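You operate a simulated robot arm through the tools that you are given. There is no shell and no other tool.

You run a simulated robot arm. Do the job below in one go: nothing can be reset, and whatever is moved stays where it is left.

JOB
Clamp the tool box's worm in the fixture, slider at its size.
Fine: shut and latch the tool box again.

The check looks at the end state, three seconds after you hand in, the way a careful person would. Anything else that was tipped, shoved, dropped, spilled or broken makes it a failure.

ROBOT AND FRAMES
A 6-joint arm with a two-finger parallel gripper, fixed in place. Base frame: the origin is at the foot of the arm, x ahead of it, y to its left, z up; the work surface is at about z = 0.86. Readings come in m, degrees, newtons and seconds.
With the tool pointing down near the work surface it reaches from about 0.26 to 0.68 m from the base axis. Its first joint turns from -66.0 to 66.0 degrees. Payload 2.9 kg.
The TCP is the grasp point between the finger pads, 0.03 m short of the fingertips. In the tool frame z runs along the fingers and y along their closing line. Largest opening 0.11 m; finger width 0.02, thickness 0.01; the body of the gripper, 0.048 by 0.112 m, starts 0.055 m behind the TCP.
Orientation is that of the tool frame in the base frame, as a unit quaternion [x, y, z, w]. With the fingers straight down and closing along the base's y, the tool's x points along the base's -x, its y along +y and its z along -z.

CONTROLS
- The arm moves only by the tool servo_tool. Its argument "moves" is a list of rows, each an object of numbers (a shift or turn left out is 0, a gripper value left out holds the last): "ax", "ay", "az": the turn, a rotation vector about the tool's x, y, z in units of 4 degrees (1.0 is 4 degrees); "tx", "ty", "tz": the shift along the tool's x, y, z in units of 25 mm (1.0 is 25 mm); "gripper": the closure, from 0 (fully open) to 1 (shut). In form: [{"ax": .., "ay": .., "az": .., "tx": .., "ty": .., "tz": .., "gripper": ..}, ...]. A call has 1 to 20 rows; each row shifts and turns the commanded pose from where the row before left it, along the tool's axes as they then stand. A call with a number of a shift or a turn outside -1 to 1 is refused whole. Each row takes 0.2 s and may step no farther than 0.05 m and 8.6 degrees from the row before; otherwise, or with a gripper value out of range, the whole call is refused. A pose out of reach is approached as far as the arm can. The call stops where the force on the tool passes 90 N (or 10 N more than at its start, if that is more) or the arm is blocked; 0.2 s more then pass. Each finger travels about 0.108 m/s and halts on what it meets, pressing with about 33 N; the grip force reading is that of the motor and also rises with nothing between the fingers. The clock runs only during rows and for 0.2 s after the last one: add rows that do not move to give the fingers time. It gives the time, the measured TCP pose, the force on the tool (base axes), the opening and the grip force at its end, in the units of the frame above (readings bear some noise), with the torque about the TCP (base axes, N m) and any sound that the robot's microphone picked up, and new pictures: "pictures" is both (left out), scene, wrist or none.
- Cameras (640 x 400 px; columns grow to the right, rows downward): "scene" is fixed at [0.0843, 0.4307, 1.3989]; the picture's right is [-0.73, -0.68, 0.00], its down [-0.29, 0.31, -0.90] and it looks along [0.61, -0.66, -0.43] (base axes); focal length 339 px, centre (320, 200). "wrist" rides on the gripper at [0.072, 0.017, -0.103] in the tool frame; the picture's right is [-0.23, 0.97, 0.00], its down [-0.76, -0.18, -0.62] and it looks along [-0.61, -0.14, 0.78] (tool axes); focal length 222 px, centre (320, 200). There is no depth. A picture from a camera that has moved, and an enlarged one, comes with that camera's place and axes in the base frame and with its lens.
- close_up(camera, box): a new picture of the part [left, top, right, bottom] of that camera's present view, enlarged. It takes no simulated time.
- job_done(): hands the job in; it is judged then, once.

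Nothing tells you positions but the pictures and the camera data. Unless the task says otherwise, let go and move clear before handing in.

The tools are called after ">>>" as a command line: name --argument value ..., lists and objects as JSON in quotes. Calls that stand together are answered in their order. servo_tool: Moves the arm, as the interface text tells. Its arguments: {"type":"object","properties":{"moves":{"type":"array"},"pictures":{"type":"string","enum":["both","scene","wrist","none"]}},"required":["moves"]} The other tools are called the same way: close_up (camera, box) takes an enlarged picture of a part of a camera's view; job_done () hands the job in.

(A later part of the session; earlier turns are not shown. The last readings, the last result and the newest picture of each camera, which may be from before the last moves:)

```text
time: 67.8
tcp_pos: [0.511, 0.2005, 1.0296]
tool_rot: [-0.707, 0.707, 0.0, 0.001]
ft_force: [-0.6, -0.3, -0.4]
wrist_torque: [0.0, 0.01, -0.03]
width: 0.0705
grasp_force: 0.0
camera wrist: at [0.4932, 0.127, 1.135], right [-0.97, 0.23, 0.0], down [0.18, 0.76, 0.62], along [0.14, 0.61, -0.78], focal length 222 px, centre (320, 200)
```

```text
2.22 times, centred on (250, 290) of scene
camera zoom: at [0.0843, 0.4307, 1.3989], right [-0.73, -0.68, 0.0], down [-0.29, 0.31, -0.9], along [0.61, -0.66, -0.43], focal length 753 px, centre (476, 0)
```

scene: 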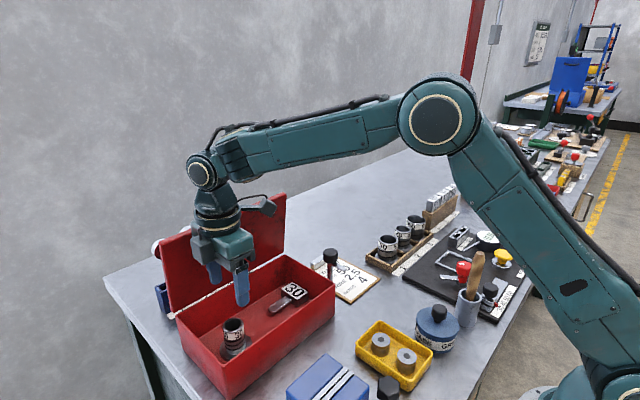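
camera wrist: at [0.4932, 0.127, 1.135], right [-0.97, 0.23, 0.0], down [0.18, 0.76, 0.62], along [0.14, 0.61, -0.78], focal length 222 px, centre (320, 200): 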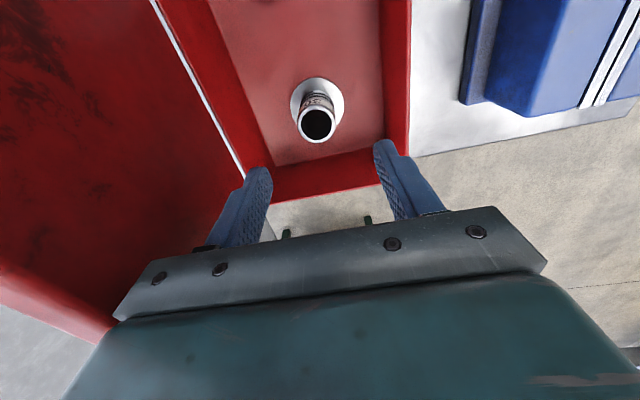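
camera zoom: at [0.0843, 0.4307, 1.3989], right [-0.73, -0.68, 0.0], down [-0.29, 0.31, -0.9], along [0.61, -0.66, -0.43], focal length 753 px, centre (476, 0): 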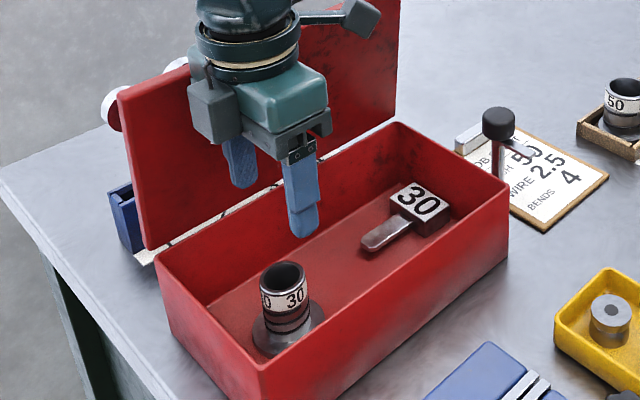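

>>> servo_tool --moves '[{"tz": 0.95, "tx": 0.04}, {"tz": 0.95}, {"tz": 0.95}, {"tz": 0.95}, {"tz": 0.9}, {}]' --pictures "both"

>>> close_up --camera "scene" --box '[150, 200, 350, 380]'

>>> close_up --camera "wrist" --box '[200, 60, 440, 210]'

```text
time: 69.2
tcp_pos: [0.5126, 0.198, 0.9115]
tool_rot: [0.708, -0.706, 0.0, 0.0]
ft_force: [-0.1, 0.0, -0.3]
wrist_torque: [0.01, 0.01, -0.03]
width: 0.0704
grasp_force: 0.1
camera wrist: at [0.4946, 0.1259, 1.0158], right [-0.97, 0.23, 0.0], down [0.18, 0.76, 0.62], along [0.14, 0.61, -0.78], focal length 222 px, centre (320, 200)
```

scene: 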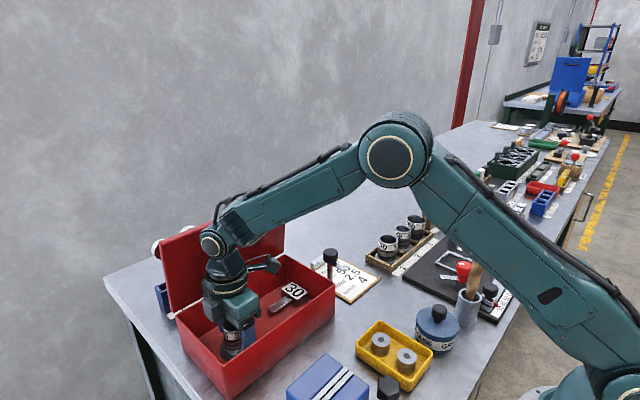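
wrist: 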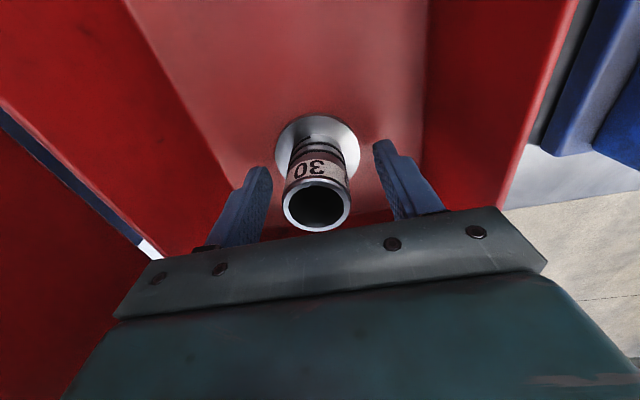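

```text
2.22 times, centred on (250, 290) of scene
camera zoom: at [0.0843, 0.4307, 1.3989], right [-0.73, -0.68, 0.0], down [-0.29, 0.31, -0.9], along [0.61, -0.66, -0.43], focal length 753 px, centre (476, 0)
```

zoom: 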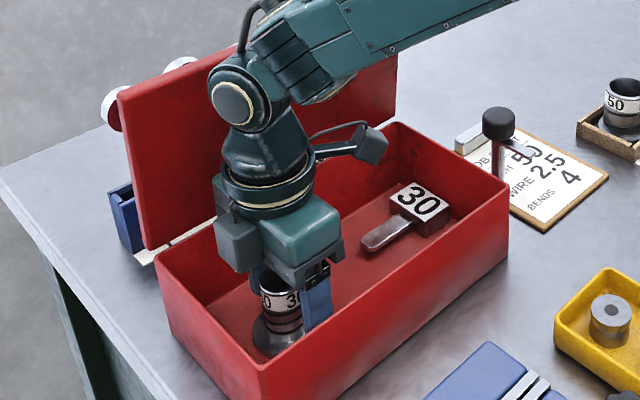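

```text
2.67 times, centred on (320, 135) of wrist
camera zoom: at [0.4946, 0.1259, 1.0158], right [-0.97, 0.23, 0.0], down [0.18, 0.76, 0.62], along [0.14, 0.61, -0.78], focal length 592 px, centre (320, 373)
```

zoom: 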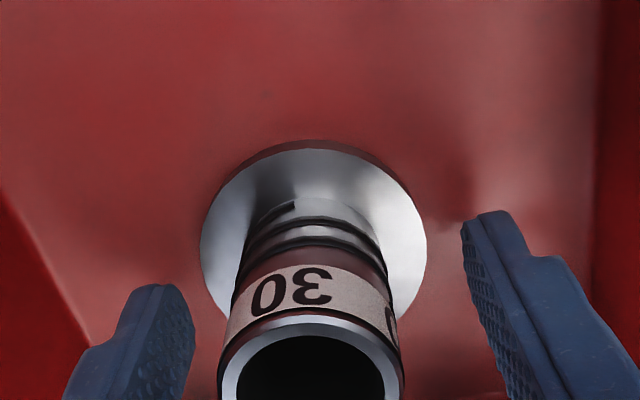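

The worm is centred between the fingers. Closing and lifting.

>>> servo_tool --moves '[{"gripper": 0.6}, {"gripper": 1}, {"gripper": 1}, {"gripper": 1}]' --pictures "none"

>>> servo_tool --moves '[{"tz": -0.4}, {"tz": -0.8}, {"tz": -1}, {"tz": -1}, {}]' --pictures "wrist"

>>> close_up --camera "scene" --box '[150, 200, 350, 380]'

```text
time: 70.2
tcp_pos: [0.5124, 0.1988, 0.9114]
tool_rot: [0.707, -0.707, 0.0, -0.001]
ft_force: [-1.1, 0.0, 1.3]
wrist_torque: [0.01, 0.14, 0.03]
width: 0.0365
grasp_force: 32.3
```

```text
time: 71.4
tcp_pos: [0.5109, 0.1997, 0.994]
tool_rot: [0.707, -0.707, 0.0, 0.0]
ft_force: [0.3, 0.3, -3.4]
wrist_torque: [-0.01, -0.03, 0.0]
width: 0.0363
grasp_force: 33.1
camera wrist: at [0.4941, 0.1269, 1.0987], right [-0.97, 0.23, 0.0], down [0.18, 0.76, 0.62], along [0.14, 0.61, -0.78], focal length 222 px, centre (320, 200)
```

wrist: 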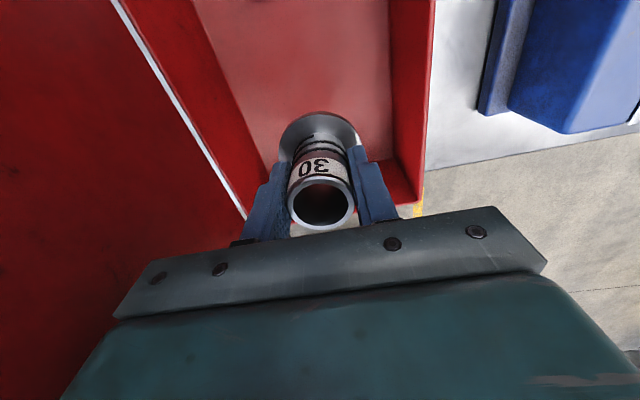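

```text
2.22 times, centred on (250, 290) of scene
camera zoom: at [0.0843, 0.4308, 1.3989], right [-0.73, -0.68, 0.0], down [-0.29, 0.31, -0.9], along [0.61, -0.66, -0.43], focal length 753 px, centre (476, 0)
```

zoom: 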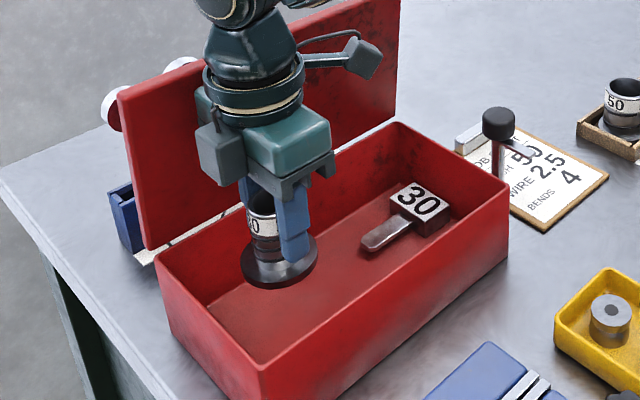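

The worm is held firmly. Carrying it up and over to the fixture frame near (0.311, -0.333).

>>> servo_tool --moves '[{"tz": -1}, {"tz": -1}, {"tz": -1}, {"tz": -1}, {"tz": -1}, {"tz": -1}, {"tx": 1, "ty": 0.35}, {"tx": 1, "ty": 0.35}, {"tx": 1, "ty": 0.35}, {"tx": 1, "ty": 0.35}, {"tx": 1, "ty": 0.35}, {"tx": 1, "ty": 0.35}, {"tx": 1, "ty": 0.35}, {"tx": 1, "ty": 0.35}, {"tx": 1, "ty": 0.35}, {"tx": 1, "ty": 0.35}, {"tx": 1, "ty": 0.35}, {"tx": 1, "ty": 0.35}]' --pictures "none"

>>> servo_tool --moves '[{"tx": 1, "ty": 0.4}, {"tx": 1, "ty": 0.4}, {"tx": 1, "ty": 0.4}, {"tx": 1, "ty": 0.4}, {"tx": 1, "ty": 0.4}, {"tx": 1, "ty": 0.4}, {"tx": 1, "ty": 0.4}, {"tx": 1, "ty": 0.4}, {"tx": 1, "ty": 0.4}, {}]' --pictures "both"

>>> close_up --camera "wrist" --box '[160, 40, 480, 240]'

```text
time: 75.2
tcp_pos: [0.4065, -0.1, 1.1416]
tool_rot: [0.708, -0.706, 0.0, 0.0]
ft_force: [0.3, 0.9, -2.9]
wrist_torque: [0.01, -0.02, 0.02]
width: 0.0365
grasp_force: 32.7
```

```text
time: 77.4
tcp_pos: [0.3158, -0.3274, 1.1421]
tool_rot: [0.708, -0.707, -0.001, 0.001]
ft_force: [-0.1, 0.1, -3.7]
wrist_torque: [-0.01, -0.01, 0.01]
width: 0.0365
grasp_force: 32.8
camera wrist: at [0.2975, -0.4007, 1.2471], right [-0.97, 0.23, 0.0], down [0.18, 0.76, 0.62], along [0.14, 0.61, -0.78], focal length 222 px, centre (320, 200)
```

scene: 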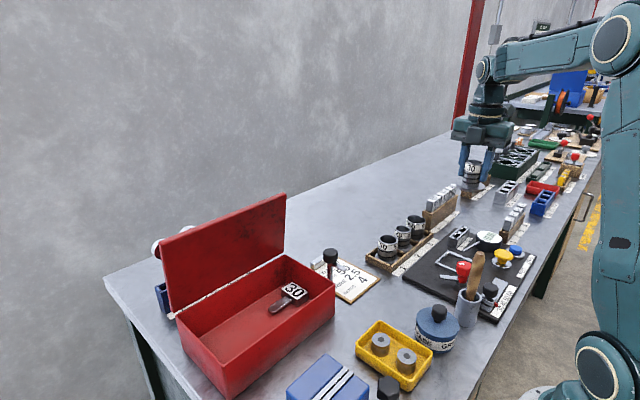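
wrist: 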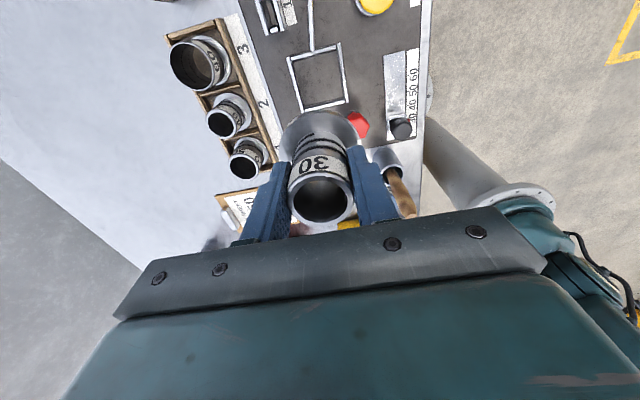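

```text
2.00 times, centred on (320, 140) of wrist
camera zoom: at [0.2975, -0.4007, 1.2471], right [-0.97, 0.23, 0.0], down [0.18, 0.76, 0.62], along [0.14, 0.61, -0.78], focal length 444 px, centre (320, 320)
```

zoom: 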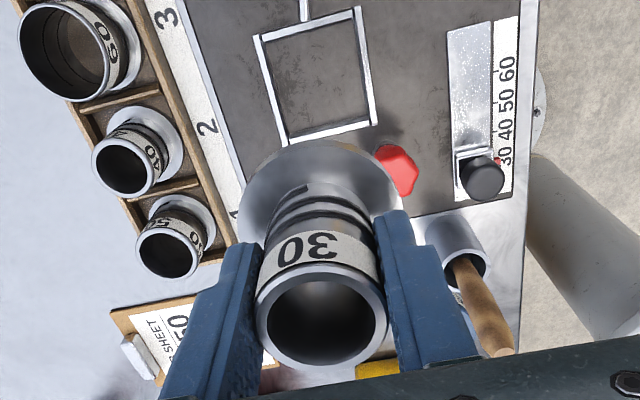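

The frame's centre measures (0.313, -0.334). Aligning and descending to just above it for a check.

>>> servo_tool --moves '[{"tx": 0.26, "ty": 0.11}, {"tz": 1}, {"tz": 1}, {"tz": 1}, {"tz": 1}, {"tz": 1}, {"tz": 1}, {"tz": 1}, {"tz": 0.6}, {}]' --pictures "wrist"

>>> close_up --camera "wrist" --box '[160, 20, 480, 220]'

>>> close_up --camera "scene" --box '[410, 200, 550, 310]'

```text
time: 79.6
tcp_pos: [0.3147, -0.3346, 0.9524]
tool_rot: [0.708, -0.707, 0.001, 0.0]
ft_force: [-0.2, 0.0, -3.1]
wrist_torque: [-0.01, 0.02, 0.01]
width: 0.0366
grasp_force: 33.2
camera wrist: at [0.2964, -0.4065, 1.0567], right [-0.97, 0.23, 0.0], down [0.18, 0.76, 0.62], along [0.14, 0.61, -0.78], focal length 222 px, centre (320, 200)
```

wrist: 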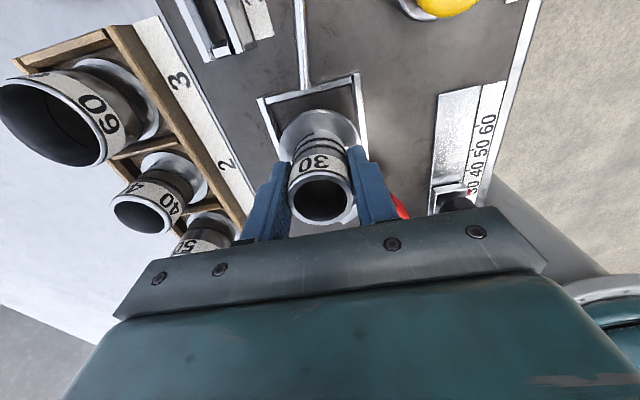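

```text
2.00 times, centred on (320, 120) of wrist
camera zoom: at [0.2964, -0.4065, 1.0567], right [-0.97, 0.23, 0.0], down [0.18, 0.76, 0.62], along [0.14, 0.61, -0.78], focal length 444 px, centre (320, 360)
```

zoom: 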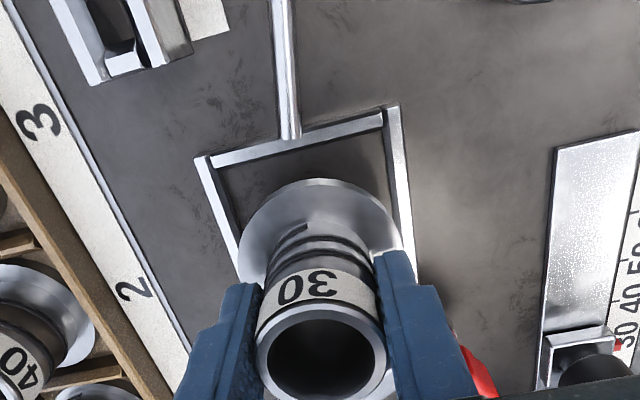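

```text
3.64 times, centred on (480, 255) of scene
camera zoom: at [0.0843, 0.4307, 1.3989], right [-0.73, -0.68, 0.0], down [-0.29, 0.31, -0.9], along [0.61, -0.66, -0.43], focal length 1233 px, centre (-262, 0)
```

zoom: 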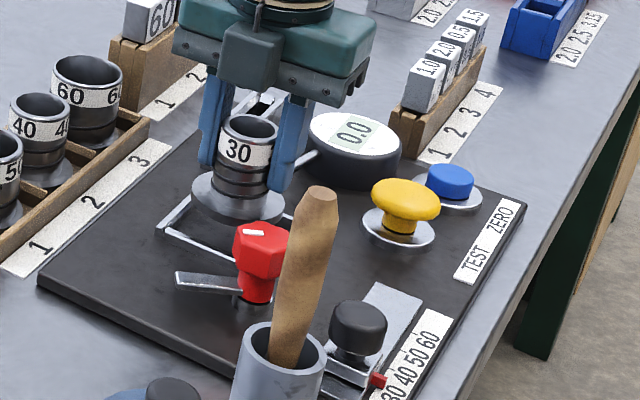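

Alignment looks right. Lowering slowly into the frame.

>>> servo_tool --moves '[{"tz": 0.6, "ty": 0.04}, {"tz": 0.5}, {"tz": 0.2}, {}]' --pictures "wrist"

>>> close_up --camera "wrist" --box '[160, 20, 480, 220]'

>>> close_up --camera "scene" --box '[410, 200, 550, 310]'

```text
time: 80.6
tcp_pos: [0.3136, -0.335, 0.9207]
tool_rot: [-0.706, 0.708, -0.003, 0.0]
ft_force: [-1.1, -2.0, 27.7]
wrist_torque: [-0.04, 0.75, -0.02]
width: 0.037
grasp_force: 33.0
camera wrist: at [0.2953, -0.4072, 1.0259], right [-0.97, 0.23, 0.0], down [0.18, 0.76, 0.62], along [0.14, 0.6, -0.78], focal length 222 px, centre (320, 200)
```

wrist: 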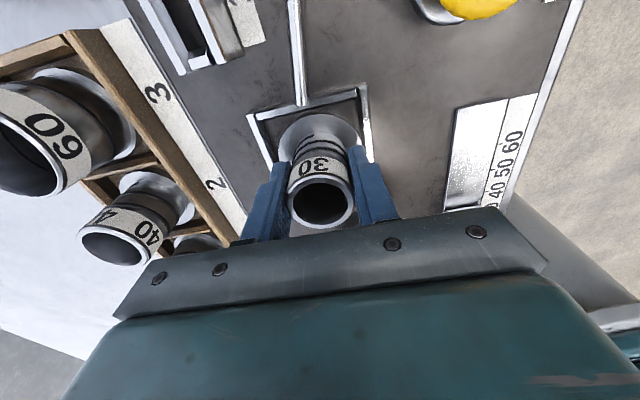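

```text
2.00 times, centred on (320, 120) of wrist
camera zoom: at [0.2953, -0.4072, 1.0259], right [-0.97, 0.23, 0.0], down [0.18, 0.76, 0.62], along [0.14, 0.6, -0.78], focal length 444 px, centre (320, 360)
```

zoom: 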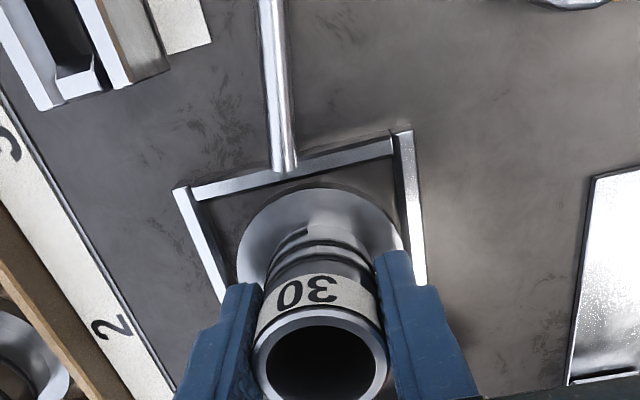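

```text
3.64 times, centred on (480, 255) of scene
camera zoom: at [0.084, 0.431, 1.3988], right [-0.73, -0.68, 0.0], down [-0.29, 0.31, -0.9], along [0.61, -0.66, -0.43], focal length 1233 px, centre (-262, 0)
```

zoom: 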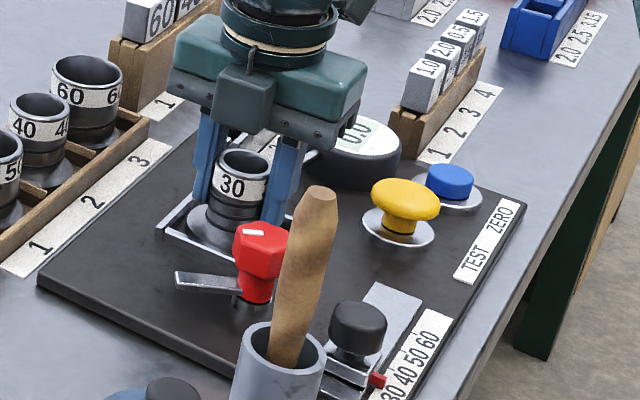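

Contact at z ≈ 0.921, consistent with the flange standing on the plate inside the frame. I'll ease the load and release, then check how it sits.

>>> servo_tool --moves '[{"tz": -0.06}, {"gripper": 0.6}, {"gripper": 0.5}, {"gripper": 0.5}, {}]' --pictures "wrist"

>>> close_up --camera "wrist" --box '[160, 20, 480, 220]'

>>> close_up --camera "scene" --box '[430, 220, 500, 290]'

```text
time: 81.8
tcp_pos: [0.3127, -0.3333, 0.9214]
tool_rot: [0.708, -0.707, 0.0, -0.001]
ft_force: [-0.3, 0.5, 0.6]
wrist_torque: [0.0, 0.03, -0.03]
width: 0.055
grasp_force: 0.1
camera wrist: at [0.2954, -0.4059, 1.0254], right [-0.97, 0.23, 0.0], down [0.18, 0.76, 0.62], along [0.14, 0.61, -0.78], focal length 222 px, centre (320, 200)
```

wrist: 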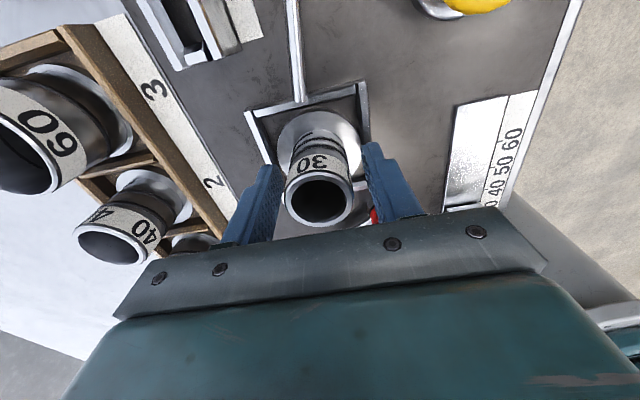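

```text
2.00 times, centred on (320, 120) of wrist
camera zoom: at [0.2954, -0.4059, 1.0254], right [-0.97, 0.23, 0.0], down [0.18, 0.76, 0.62], along [0.14, 0.61, -0.78], focal length 444 px, centre (320, 360)
```

zoom: 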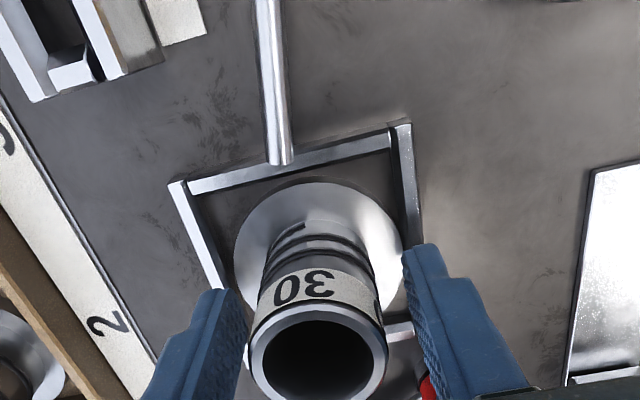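

```text
5.71 times, centred on (465, 255) of scene
camera zoom: at [0.0843, 0.4307, 1.3989], right [-0.73, -0.68, 0.0], down [-0.29, 0.31, -0.9], along [0.61, -0.66, -0.43], focal length 1937 px, centre (-509, -114)
```

zoom: 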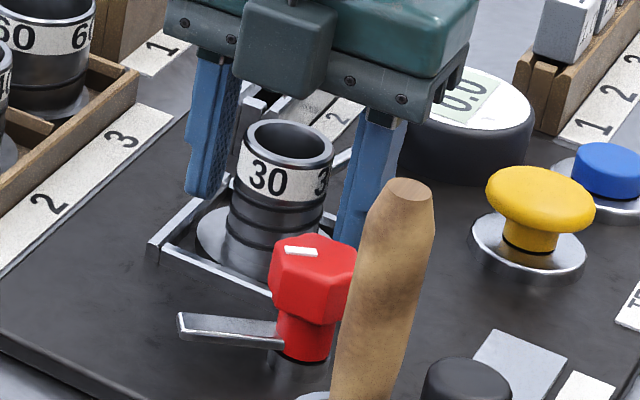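

The worm sits upright inside the frame. I'll rise clear and look at the red clamp knob.

>>> servo_tool --moves '[{"tz": -0.6}, {"tz": -1}, {"tz": -1}, {"tz": -1}, {"tz": -1}, {"tz": -1}, {"ty": 0.8}, {"ty": 0.8}, {}]' --pictures "wrist"

>>> close_up --camera "wrist" --box '[200, 40, 440, 190]'

>>> close_up --camera "scene" --box '[430, 220, 500, 290]'

```text
time: 83.8
tcp_pos: [0.2743, -0.3316, 1.0611]
tool_rot: [0.707, -0.707, 0.0, -0.001]
ft_force: [0.8, 0.5, 0.6]
wrist_torque: [0.02, -0.02, 0.01]
width: 0.0546
grasp_force: 0.0
camera wrist: at [0.2561, -0.4043, 1.1663], right [-0.97, 0.23, 0.0], down [0.18, 0.76, 0.62], along [0.14, 0.61, -0.78], focal length 222 px, centre (320, 200)
```

wrist: 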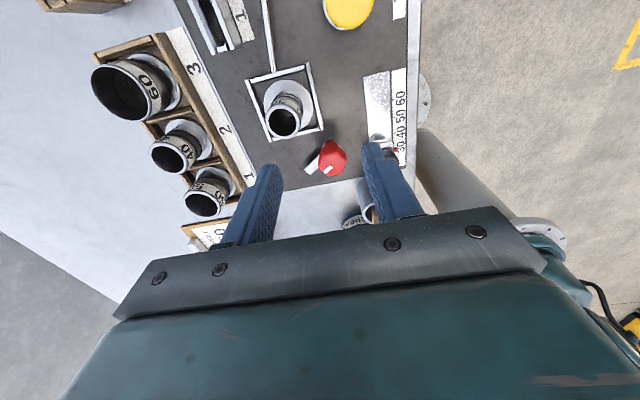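

```text
2.67 times, centred on (320, 115) of wrist
camera zoom: at [0.2561, -0.4043, 1.1663], right [-0.97, 0.23, 0.0], down [0.18, 0.76, 0.62], along [0.14, 0.61, -0.78], focal length 592 px, centre (320, 427)
```

zoom: 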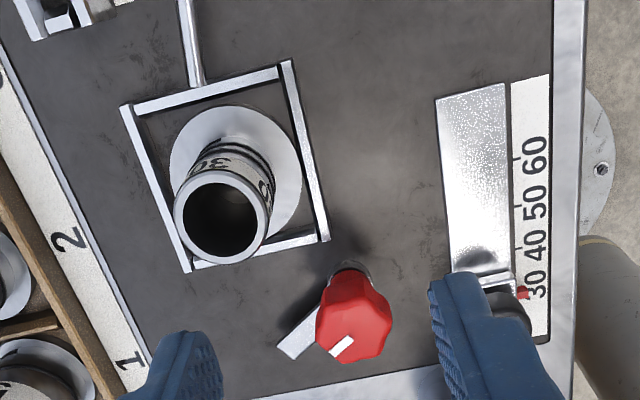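

```text
5.71 times, centred on (465, 255) of scene
camera zoom: at [0.0843, 0.4307, 1.3989], right [-0.73, -0.68, 0.0], down [-0.29, 0.31, -0.9], along [0.61, -0.66, -0.43], focal length 1937 px, centre (-509, -114)
```

zoom: 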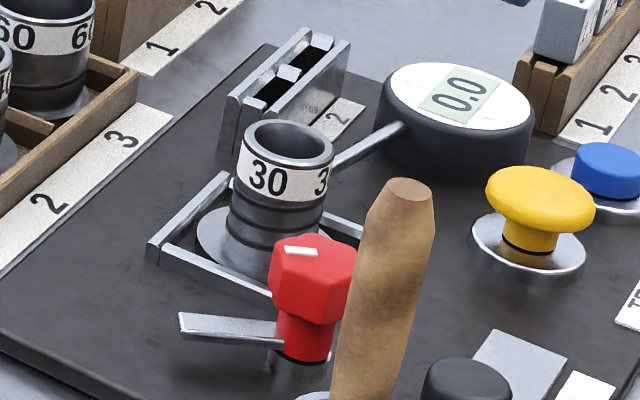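

The worm is seated. The clamp knob's axis is about (0.2695, -0.274), top z ≈ 0.925, and its bar points ~38° (away); it must swing ~90° clockwise to lie over the flange. Moving over the knob.

>>> servo_tool --moves '[{"tx": -0.8, "ty": 0.19, "gripper": 0.53}, {"tx": -0.8}, {"tx": -0.7}, {"tz": 0.8}, {"tz": 0.8}, {"tz": 0.8}, {}]' --pictures "wrist"

>>> close_up --camera "wrist" --box '[200, 40, 440, 190]'

>>> close_up --camera "scene" --box '[420, 200, 520, 290]'

```text
time: 85.4
tcp_pos: [0.2696, -0.2772, 1.0]
tool_rot: [-0.707, 0.707, 0.0, 0.0]
ft_force: [-0.3, 0.2, -0.3]
wrist_torque: [0.0, -0.02, 0.01]
width: 0.0517
grasp_force: 0.1
camera wrist: at [0.2515, -0.3492, 1.1034], right [-0.97, 0.23, 0.0], down [0.18, 0.76, 0.62], along [0.14, 0.61, -0.78], focal length 222 px, centre (320, 200)
```

wrist: 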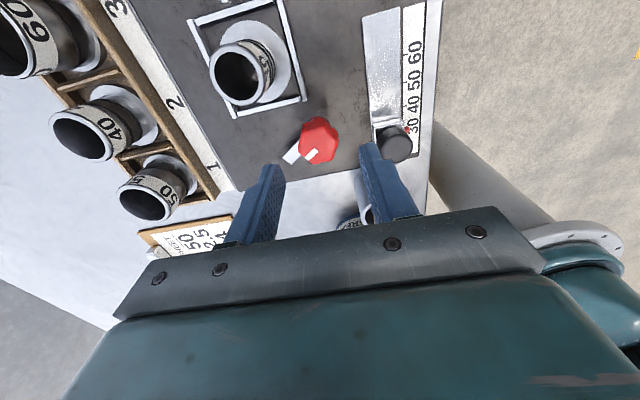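

```text
2.67 times, centred on (320, 115) of wrist
camera zoom: at [0.2515, -0.3492, 1.1034], right [-0.97, 0.23, 0.0], down [0.18, 0.76, 0.62], along [0.14, 0.61, -0.78], focal length 592 px, centre (320, 427)
```

zoom: 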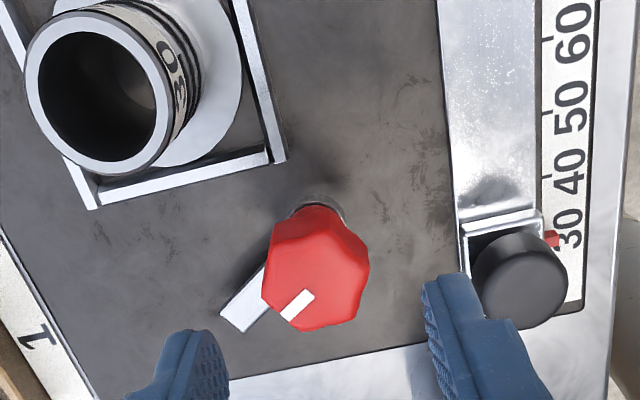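

```text
4.44 times, centred on (470, 245) of scene
camera zoom: at [0.0843, 0.4307, 1.3989], right [-0.73, -0.68, 0.0], down [-0.29, 0.31, -0.9], along [0.61, -0.66, -0.43], focal length 1507 px, centre (-347, 0)
```

zoom: 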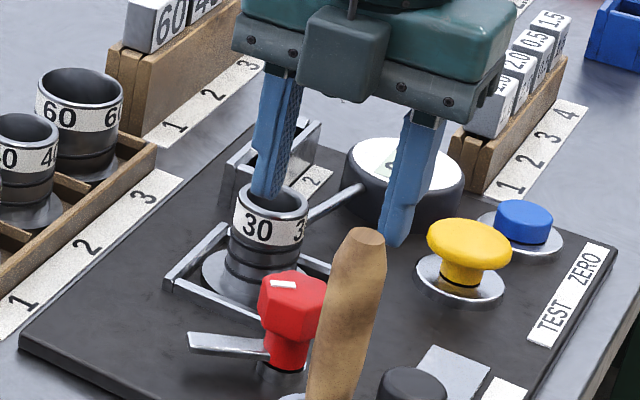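

>>> servo_tool --moves '[{"tx": -0.16, "tz": 0.5}, {"tz": 0.8}, {"tz": 0.8}, {"tz": 0.7}, {}]' --pictures "wrist"

>>> close_up --camera "wrist" --box '[200, 60, 440, 210]'

>>> close_up --camera "scene" --box '[420, 200, 520, 290]'

```text
time: 86.6
tcp_pos: [0.2681, -0.2719, 0.9291]
tool_rot: [-0.707, 0.707, 0.0, 0.001]
ft_force: [-0.1, 0.8, 0.2]
wrist_torque: [0.04, 0.0, 0.06]
width: 0.0516
grasp_force: 0.1
camera wrist: at [0.2499, -0.3441, 1.0335], right [-0.97, 0.23, 0.0], down [0.18, 0.76, 0.62], along [0.14, 0.61, -0.78], focal length 222 px, centre (320, 200)
```

wrist: 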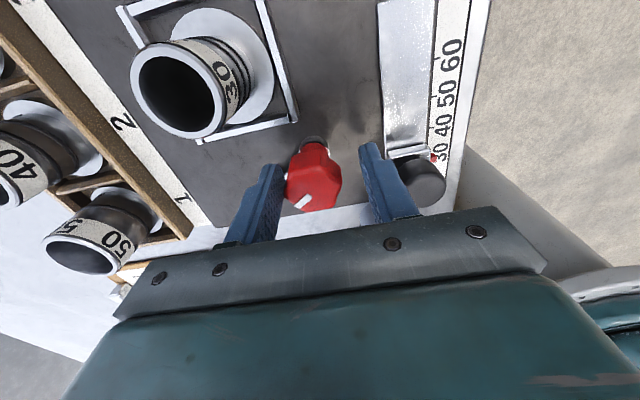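

```text
2.67 times, centred on (320, 135) of wrist
camera zoom: at [0.2499, -0.3441, 1.0335], right [-0.97, 0.23, 0.0], down [0.18, 0.76, 0.62], along [0.14, 0.61, -0.78], focal length 592 px, centre (320, 373)
```

zoom: 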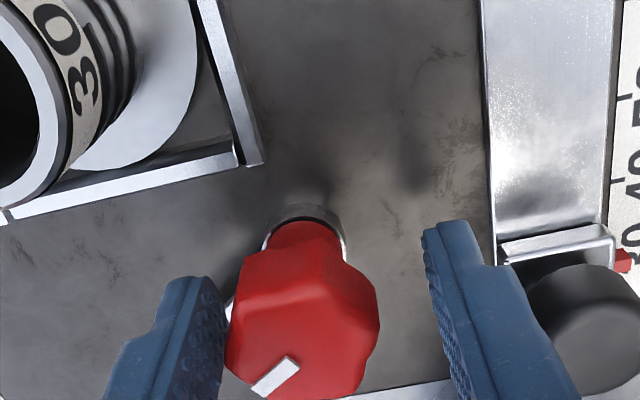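

```text
4.44 times, centred on (470, 245) of scene
camera zoom: at [0.0843, 0.4307, 1.3989], right [-0.73, -0.68, 0.0], down [-0.29, 0.31, -0.9], along [0.61, -0.66, -0.43], focal length 1507 px, centre (-347, 0)
```

zoom: 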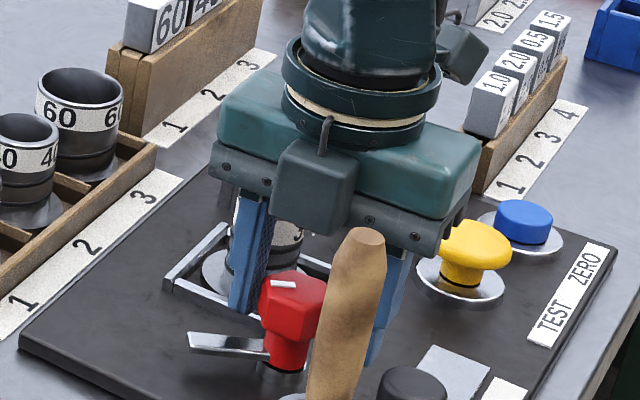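

>>> servo_tool --moves '[{"ty": -0.14, "tx": -0.06}, {"gripper": 0.7}, {"gripper": 1}, {"gripper": 1}, {"gripper": 1}]' --pictures "wrist"

>>> close_up --camera "wrist" --box '[200, 60, 440, 210]'

>>> close_up --camera "scene" --box '[420, 200, 520, 290]'

```text
time: 87.8
tcp_pos: [0.2735, -0.2701, 0.9299]
tool_rot: [0.708, -0.706, 0.002, -0.001]
ft_force: [18.9, -0.4, -7.2]
wrist_torque: [-0.06, -0.49, -0.03]
width: 0.0335
grasp_force: 44.9
camera wrist: at [0.2548, -0.3426, 1.0343], right [-0.97, 0.22, 0.0], down [0.17, 0.76, 0.62], along [0.14, 0.61, -0.78], focal length 222 px, centre (320, 200)
```

wrist: 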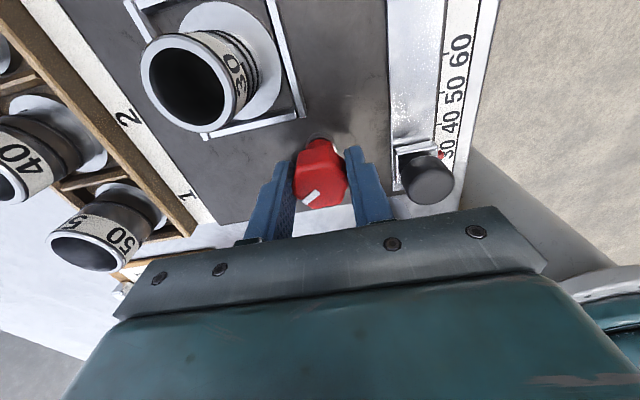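

```text
2.67 times, centred on (320, 135) of wrist
camera zoom: at [0.2548, -0.3426, 1.0343], right [-0.97, 0.22, 0.0], down [0.17, 0.76, 0.62], along [0.14, 0.61, -0.78], focal length 592 px, centre (320, 373)
```

zoom: 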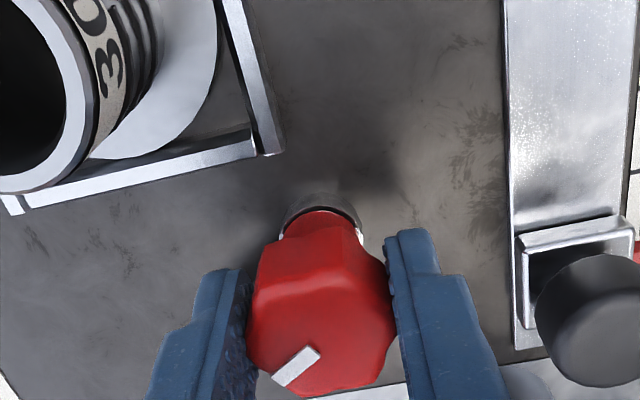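

```text
4.44 times, centred on (470, 245) of scene
camera zoom: at [0.0848, 0.4307, 1.3989], right [-0.73, -0.68, 0.0], down [-0.29, 0.31, -0.9], along [0.61, -0.66, -0.43], focal length 1507 px, centre (-347, 0)
```

zoom: 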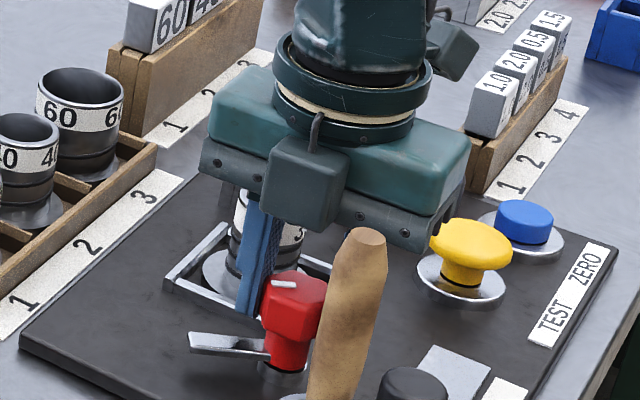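

Knob gripped. Testing a clockwise turn.

>>> servo_tool --moves '[{"ty": -0.08}, {"az": 1}, {"az": 1}, {"az": 1}, {"az": 1}]' --pictures "none"

>>> close_up --camera "scene" --box '[420, 200, 520, 290]'

```text
time: 89.0
tcp_pos: [0.2722, -0.2691, 0.9308]
tool_rot: [-0.599, 0.8, 0.001, -0.001]
ft_force: [-6.5, -14.0, -30.1]
wrist_torque: [0.18, 0.06, 0.06]
width: 0.0333
grasp_force: 45.4
```

```text
4.44 times, centred on (470, 245) of scene
camera zoom: at [0.0844, 0.4301, 1.3991], right [-0.73, -0.68, 0.0], down [-0.29, 0.32, -0.9], along [0.61, -0.66, -0.43], focal length 1507 px, centre (-347, 0)
```

zoom: 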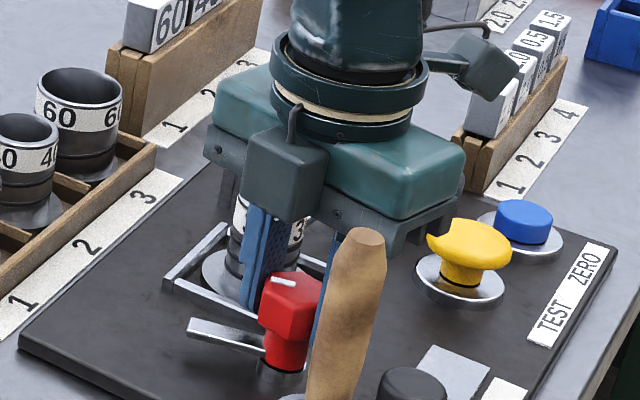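

>>> servo_tool --moves '[{"az": 1}, {"az": 1}, {"az": 1}, {"az": 1}, {"az": 1}, {}]' --pictures "none"

>>> close_up --camera "scene" --box '[420, 200, 520, 290]'

```text
time: 90.4
tcp_pos: [0.2722, -0.2689, 0.9303]
tool_rot: [-0.453, 0.891, 0.001, -0.002]
ft_force: [-17.7, -8.9, -31.9]
wrist_torque: [0.01, 0.14, -0.01]
width: 0.0334
grasp_force: 44.5
```

```text
4.44 times, centred on (470, 245) of scene
camera zoom: at [0.0841, 0.4302, 1.3991], right [-0.73, -0.68, 0.0], down [-0.29, 0.32, -0.9], along [0.61, -0.66, -0.43], focal length 1507 px, centre (-347, 0)
```

zoom: 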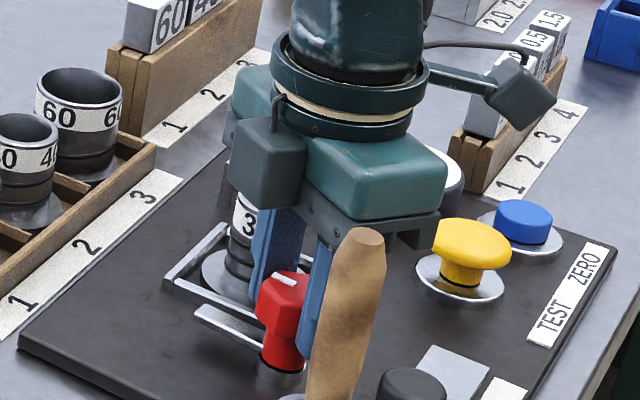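

>>> servo_tool --moves '[{"az": 1, "tx": 0.06, "ty": 0.02, "tz": 0.08}, {"az": 1}, {"az": 1}, {"az": 1}, {"az": 1}, {"az": 1}, {}]' --pictures "none"

>>> close_up --camera "scene" --box '[420, 200, 520, 290]'

>>> close_up --camera "wrist" --box '[160, 20, 480, 220]'

```text
time: 92.0
tcp_pos: [0.2721, -0.2689, 0.9298]
tool_rot: [-0.26, 0.966, 0.001, 0.001]
ft_force: [-13.8, 15.3, 36.0]
wrist_torque: [0.5, 0.26, 0.03]
width: 0.0334
grasp_force: 45.1
```

```text
4.44 times, centred on (470, 245) of scene
camera zoom: at [0.0836, 0.4314, 1.3987], right [-0.73, -0.68, 0.0], down [-0.29, 0.31, -0.9], along [0.61, -0.66, -0.43], focal length 1507 px, centre (-347, 0)
```

zoom: 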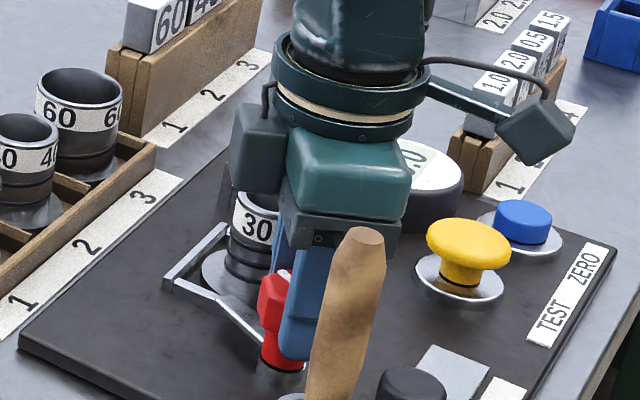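

```text
2.00 times, centred on (320, 120) of wrist
camera zoom: at [0.2001, -0.2915, 1.0347], right [-0.29, 0.96, 0.0], down [0.75, 0.23, 0.62], along [0.6, 0.18, -0.78], focal length 444 px, centre (320, 360)
```

zoom: 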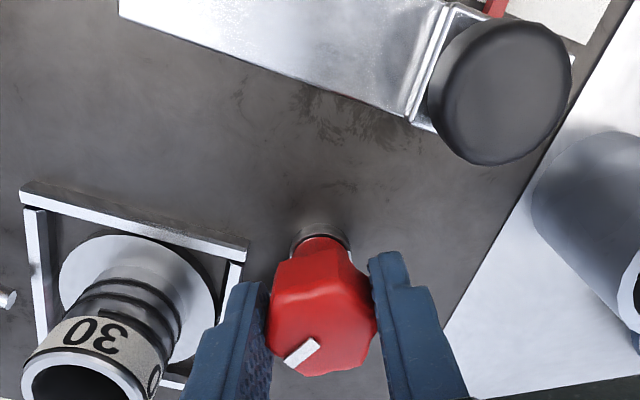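

>>> servo_tool --moves '[{"az": 1, "tx": 0.015, "ty": 0.05, "tz": -0.05}, {"az": 1}, {"az": 1}, {"az": 1}, {}]' --pictures "none"

>>> close_up --camera "scene" --box '[420, 200, 520, 290]'

>>> close_up --camera "wrist" --box '[160, 20, 480, 220]'

```text
time: 93.2
tcp_pos: [0.2731, -0.2702, 0.9295]
tool_rot: [-0.122, 0.992, 0.001, 0.001]
ft_force: [4.6, 8.7, -20.0]
wrist_torque: [0.36, -1.0, -0.03]
width: 0.0335
grasp_force: 45.4
```

```text
4.44 times, centred on (470, 245) of scene
camera zoom: at [0.0845, 0.4308, 1.3989], right [-0.73, -0.68, 0.0], down [-0.29, 0.31, -0.9], along [0.61, -0.66, -0.43], focal length 1507 px, centre (-347, 0)
```

zoom: 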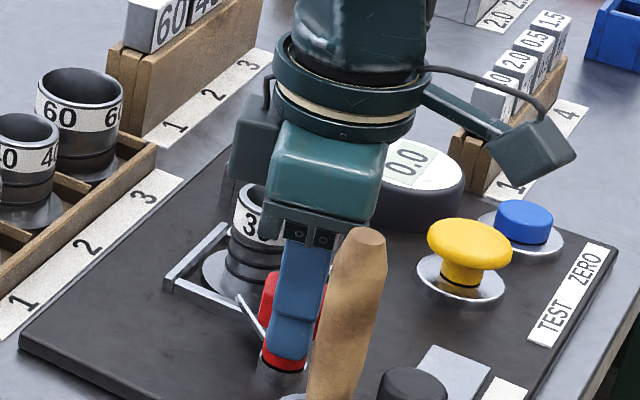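

```text
2.00 times, centred on (320, 120) of wrist
camera zoom: at [0.1967, -0.2708, 1.0347], right [-0.02, 1.0, 0.0], down [0.78, 0.01, 0.62], along [0.62, 0.01, -0.78], focal length 444 px, centre (320, 360)
```

zoom: 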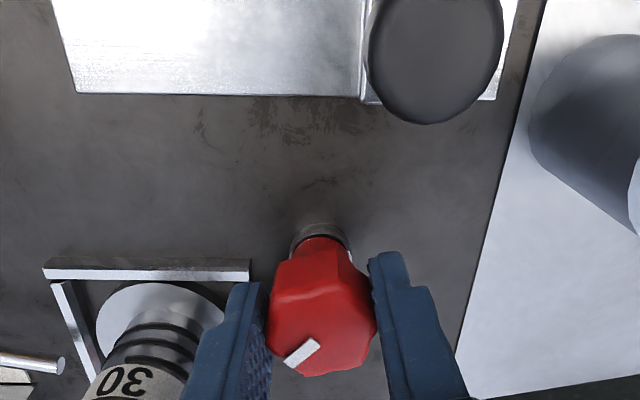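

>>> servo_tool --moves '[{"az": 1, "tz": 0.03}, {"az": 1}, {"az": 1}, {}]' --pictures "none"

>>> close_up --camera "scene" --box '[420, 200, 520, 290]'

>>> close_up --camera "wrist" --box '[160, 20, 480, 220]'

```text
time: 94.2
tcp_pos: [0.2716, -0.2687, 0.9305]
tool_rot: [-0.019, 1.0, 0.001, 0.002]
ft_force: [11.4, 12.9, -20.6]
wrist_torque: [0.19, 0.25, -0.01]
width: 0.0334
grasp_force: 45.2
```

```text
4.44 times, centred on (470, 245) of scene
camera zoom: at [0.0847, 0.4309, 1.3988], right [-0.73, -0.68, 0.0], down [-0.29, 0.31, -0.9], along [0.61, -0.66, -0.43], focal length 1507 px, centre (-347, 0)
```

zoom: 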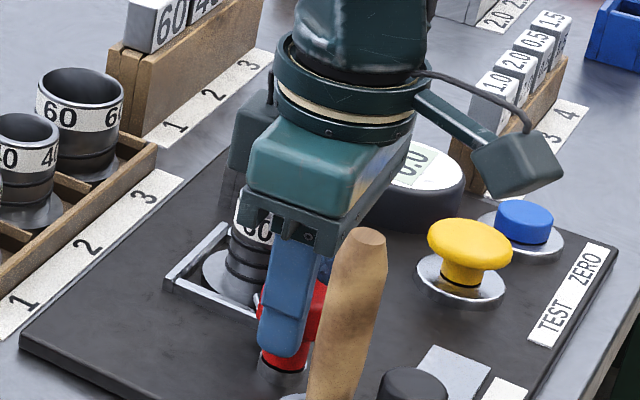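

```text
2.00 times, centred on (320, 120) of wrist
camera zoom: at [0.198, -0.2553, 1.0348], right [0.19, 0.98, 0.0], down [0.77, -0.15, 0.62], along [0.61, -0.12, -0.78], focal length 444 px, centre (320, 360)
```

zoom: 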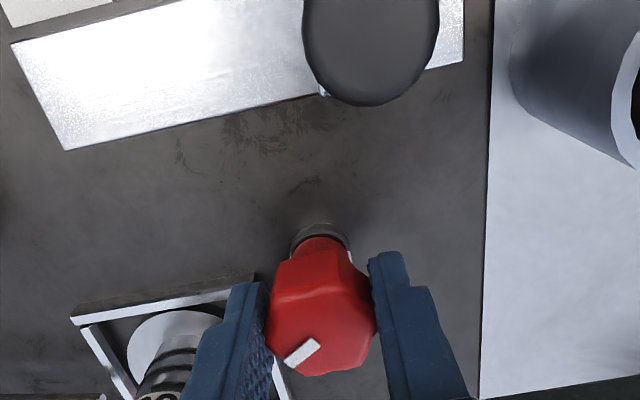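

>>> servo_tool --moves '[{"az": 1}, {"az": 1}]' --pictures "none"

>>> close_up --camera "scene" --box '[420, 200, 520, 290]'

>>> close_up --camera "wrist" --box '[160, 20, 480, 220]'

```text
time: 94.8
tcp_pos: [0.2698, -0.2692, 0.9304]
tool_rot: [0.051, 0.999, 0.002, -0.001]
ft_force: [-4.6, 20.6, 3.9]
wrist_torque: [0.6, 0.16, 0.62]
width: 0.0331
grasp_force: 45.2
```

```text
4.44 times, centred on (470, 245) of scene
camera zoom: at [0.0841, 0.4313, 1.3987], right [-0.73, -0.68, 0.0], down [-0.29, 0.31, -0.9], along [0.61, -0.66, -0.43], focal length 1507 px, centre (-347, 0)
```

zoom: 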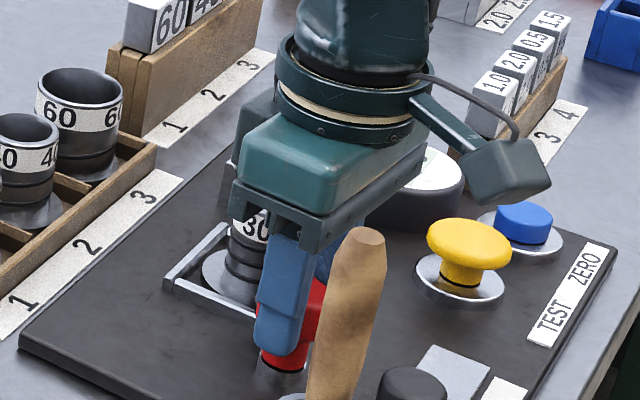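

```text
2.00 times, centred on (320, 120) of wrist
camera zoom: at [0.1991, -0.245, 1.035], right [0.33, 0.95, 0.0], down [0.74, -0.26, 0.62], along [0.59, -0.2, -0.78], focal length 444 px, centre (320, 360)
```

zoom: 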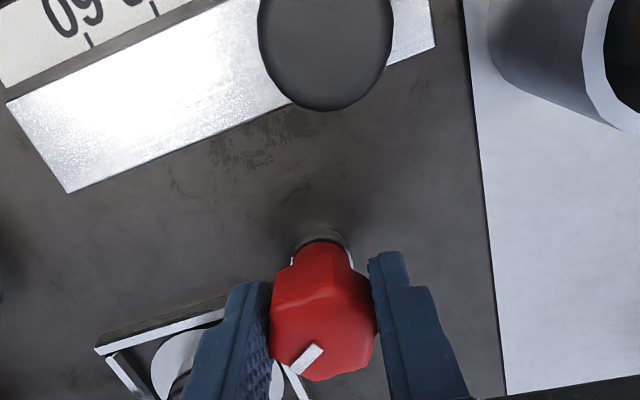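

The clamp reached its stop (torque 0.62 N m after ~90°). Releasing and rising to inspect.

>>> servo_tool --moves '[{"gripper": 0.7}, {"gripper": 0.53}, {"gripper": 0.53}, {"tz": -1}, {"tz": -1}, {"tz": -1}, {"tz": -1}, {"tz": -1}, {"tz": -1}, {"tz": -1}, {}]' --pictures "both"

>>> close_up --camera "scene" --box '[430, 220, 500, 290]'

>>> close_up --camera "wrist" --box '[160, 40, 400, 190]'

```text
time: 97.2
tcp_pos: [0.2744, -0.2697, 1.1047]
tool_rot: [0.051, 0.999, 0.0, 0.001]
ft_force: [0.5, 1.2, 0.6]
wrist_torque: [0.02, -0.01, -0.02]
width: 0.0518
grasp_force: 0.1
camera wrist: at [0.2024, -0.2465, 1.2093], right [0.33, 0.95, 0.0], down [0.74, -0.26, 0.62], along [0.59, -0.2, -0.78], focal length 222 px, centre (320, 200)
```

scene: 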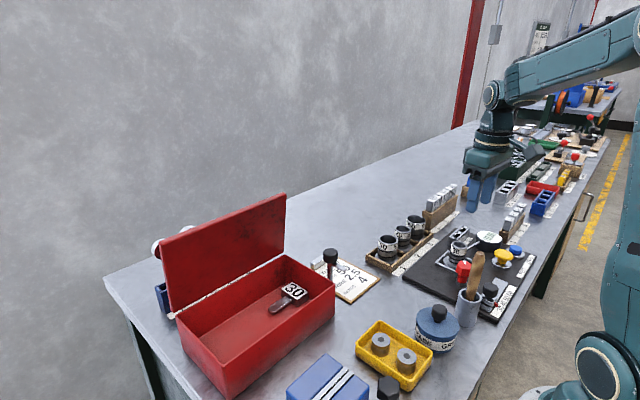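
wrist: 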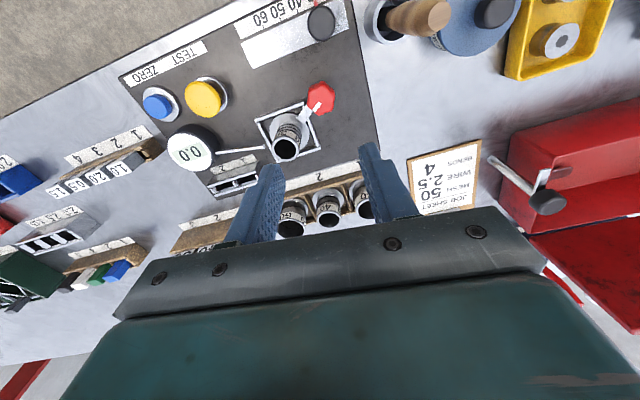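

```text
5.71 times, centred on (465, 255) of scene
camera zoom: at [0.0843, 0.4307, 1.3989], right [-0.73, -0.68, 0.0], down [-0.29, 0.31, -0.9], along [0.61, -0.66, -0.43], focal length 1937 px, centre (-509, -114)
```

zoom: 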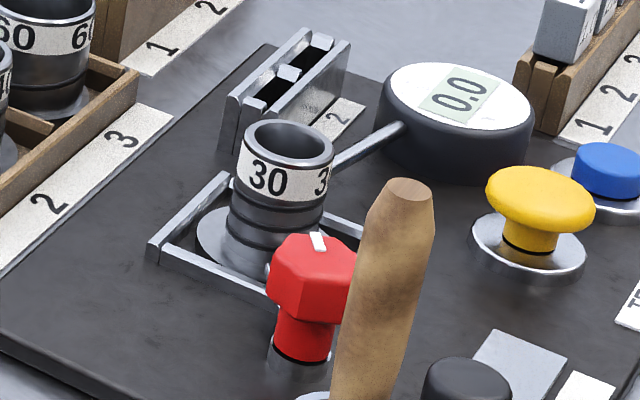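

```text
2.67 times, centred on (280, 115) of wrist
camera zoom: at [0.2024, -0.2465, 1.2093], right [0.33, 0.95, 0.0], down [0.74, -0.26, 0.62], along [0.59, -0.2, -0.78], focal length 592 px, centre (427, 427)
```

zoom: 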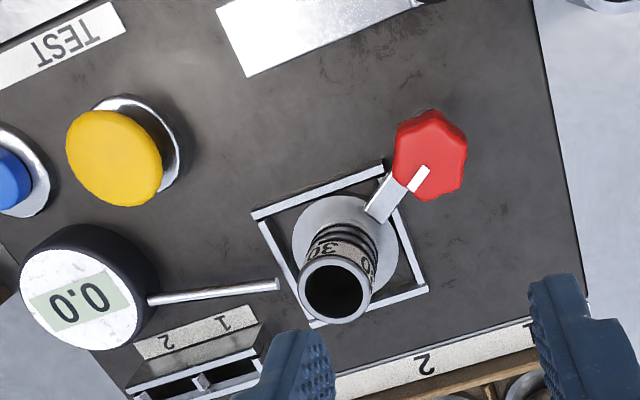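

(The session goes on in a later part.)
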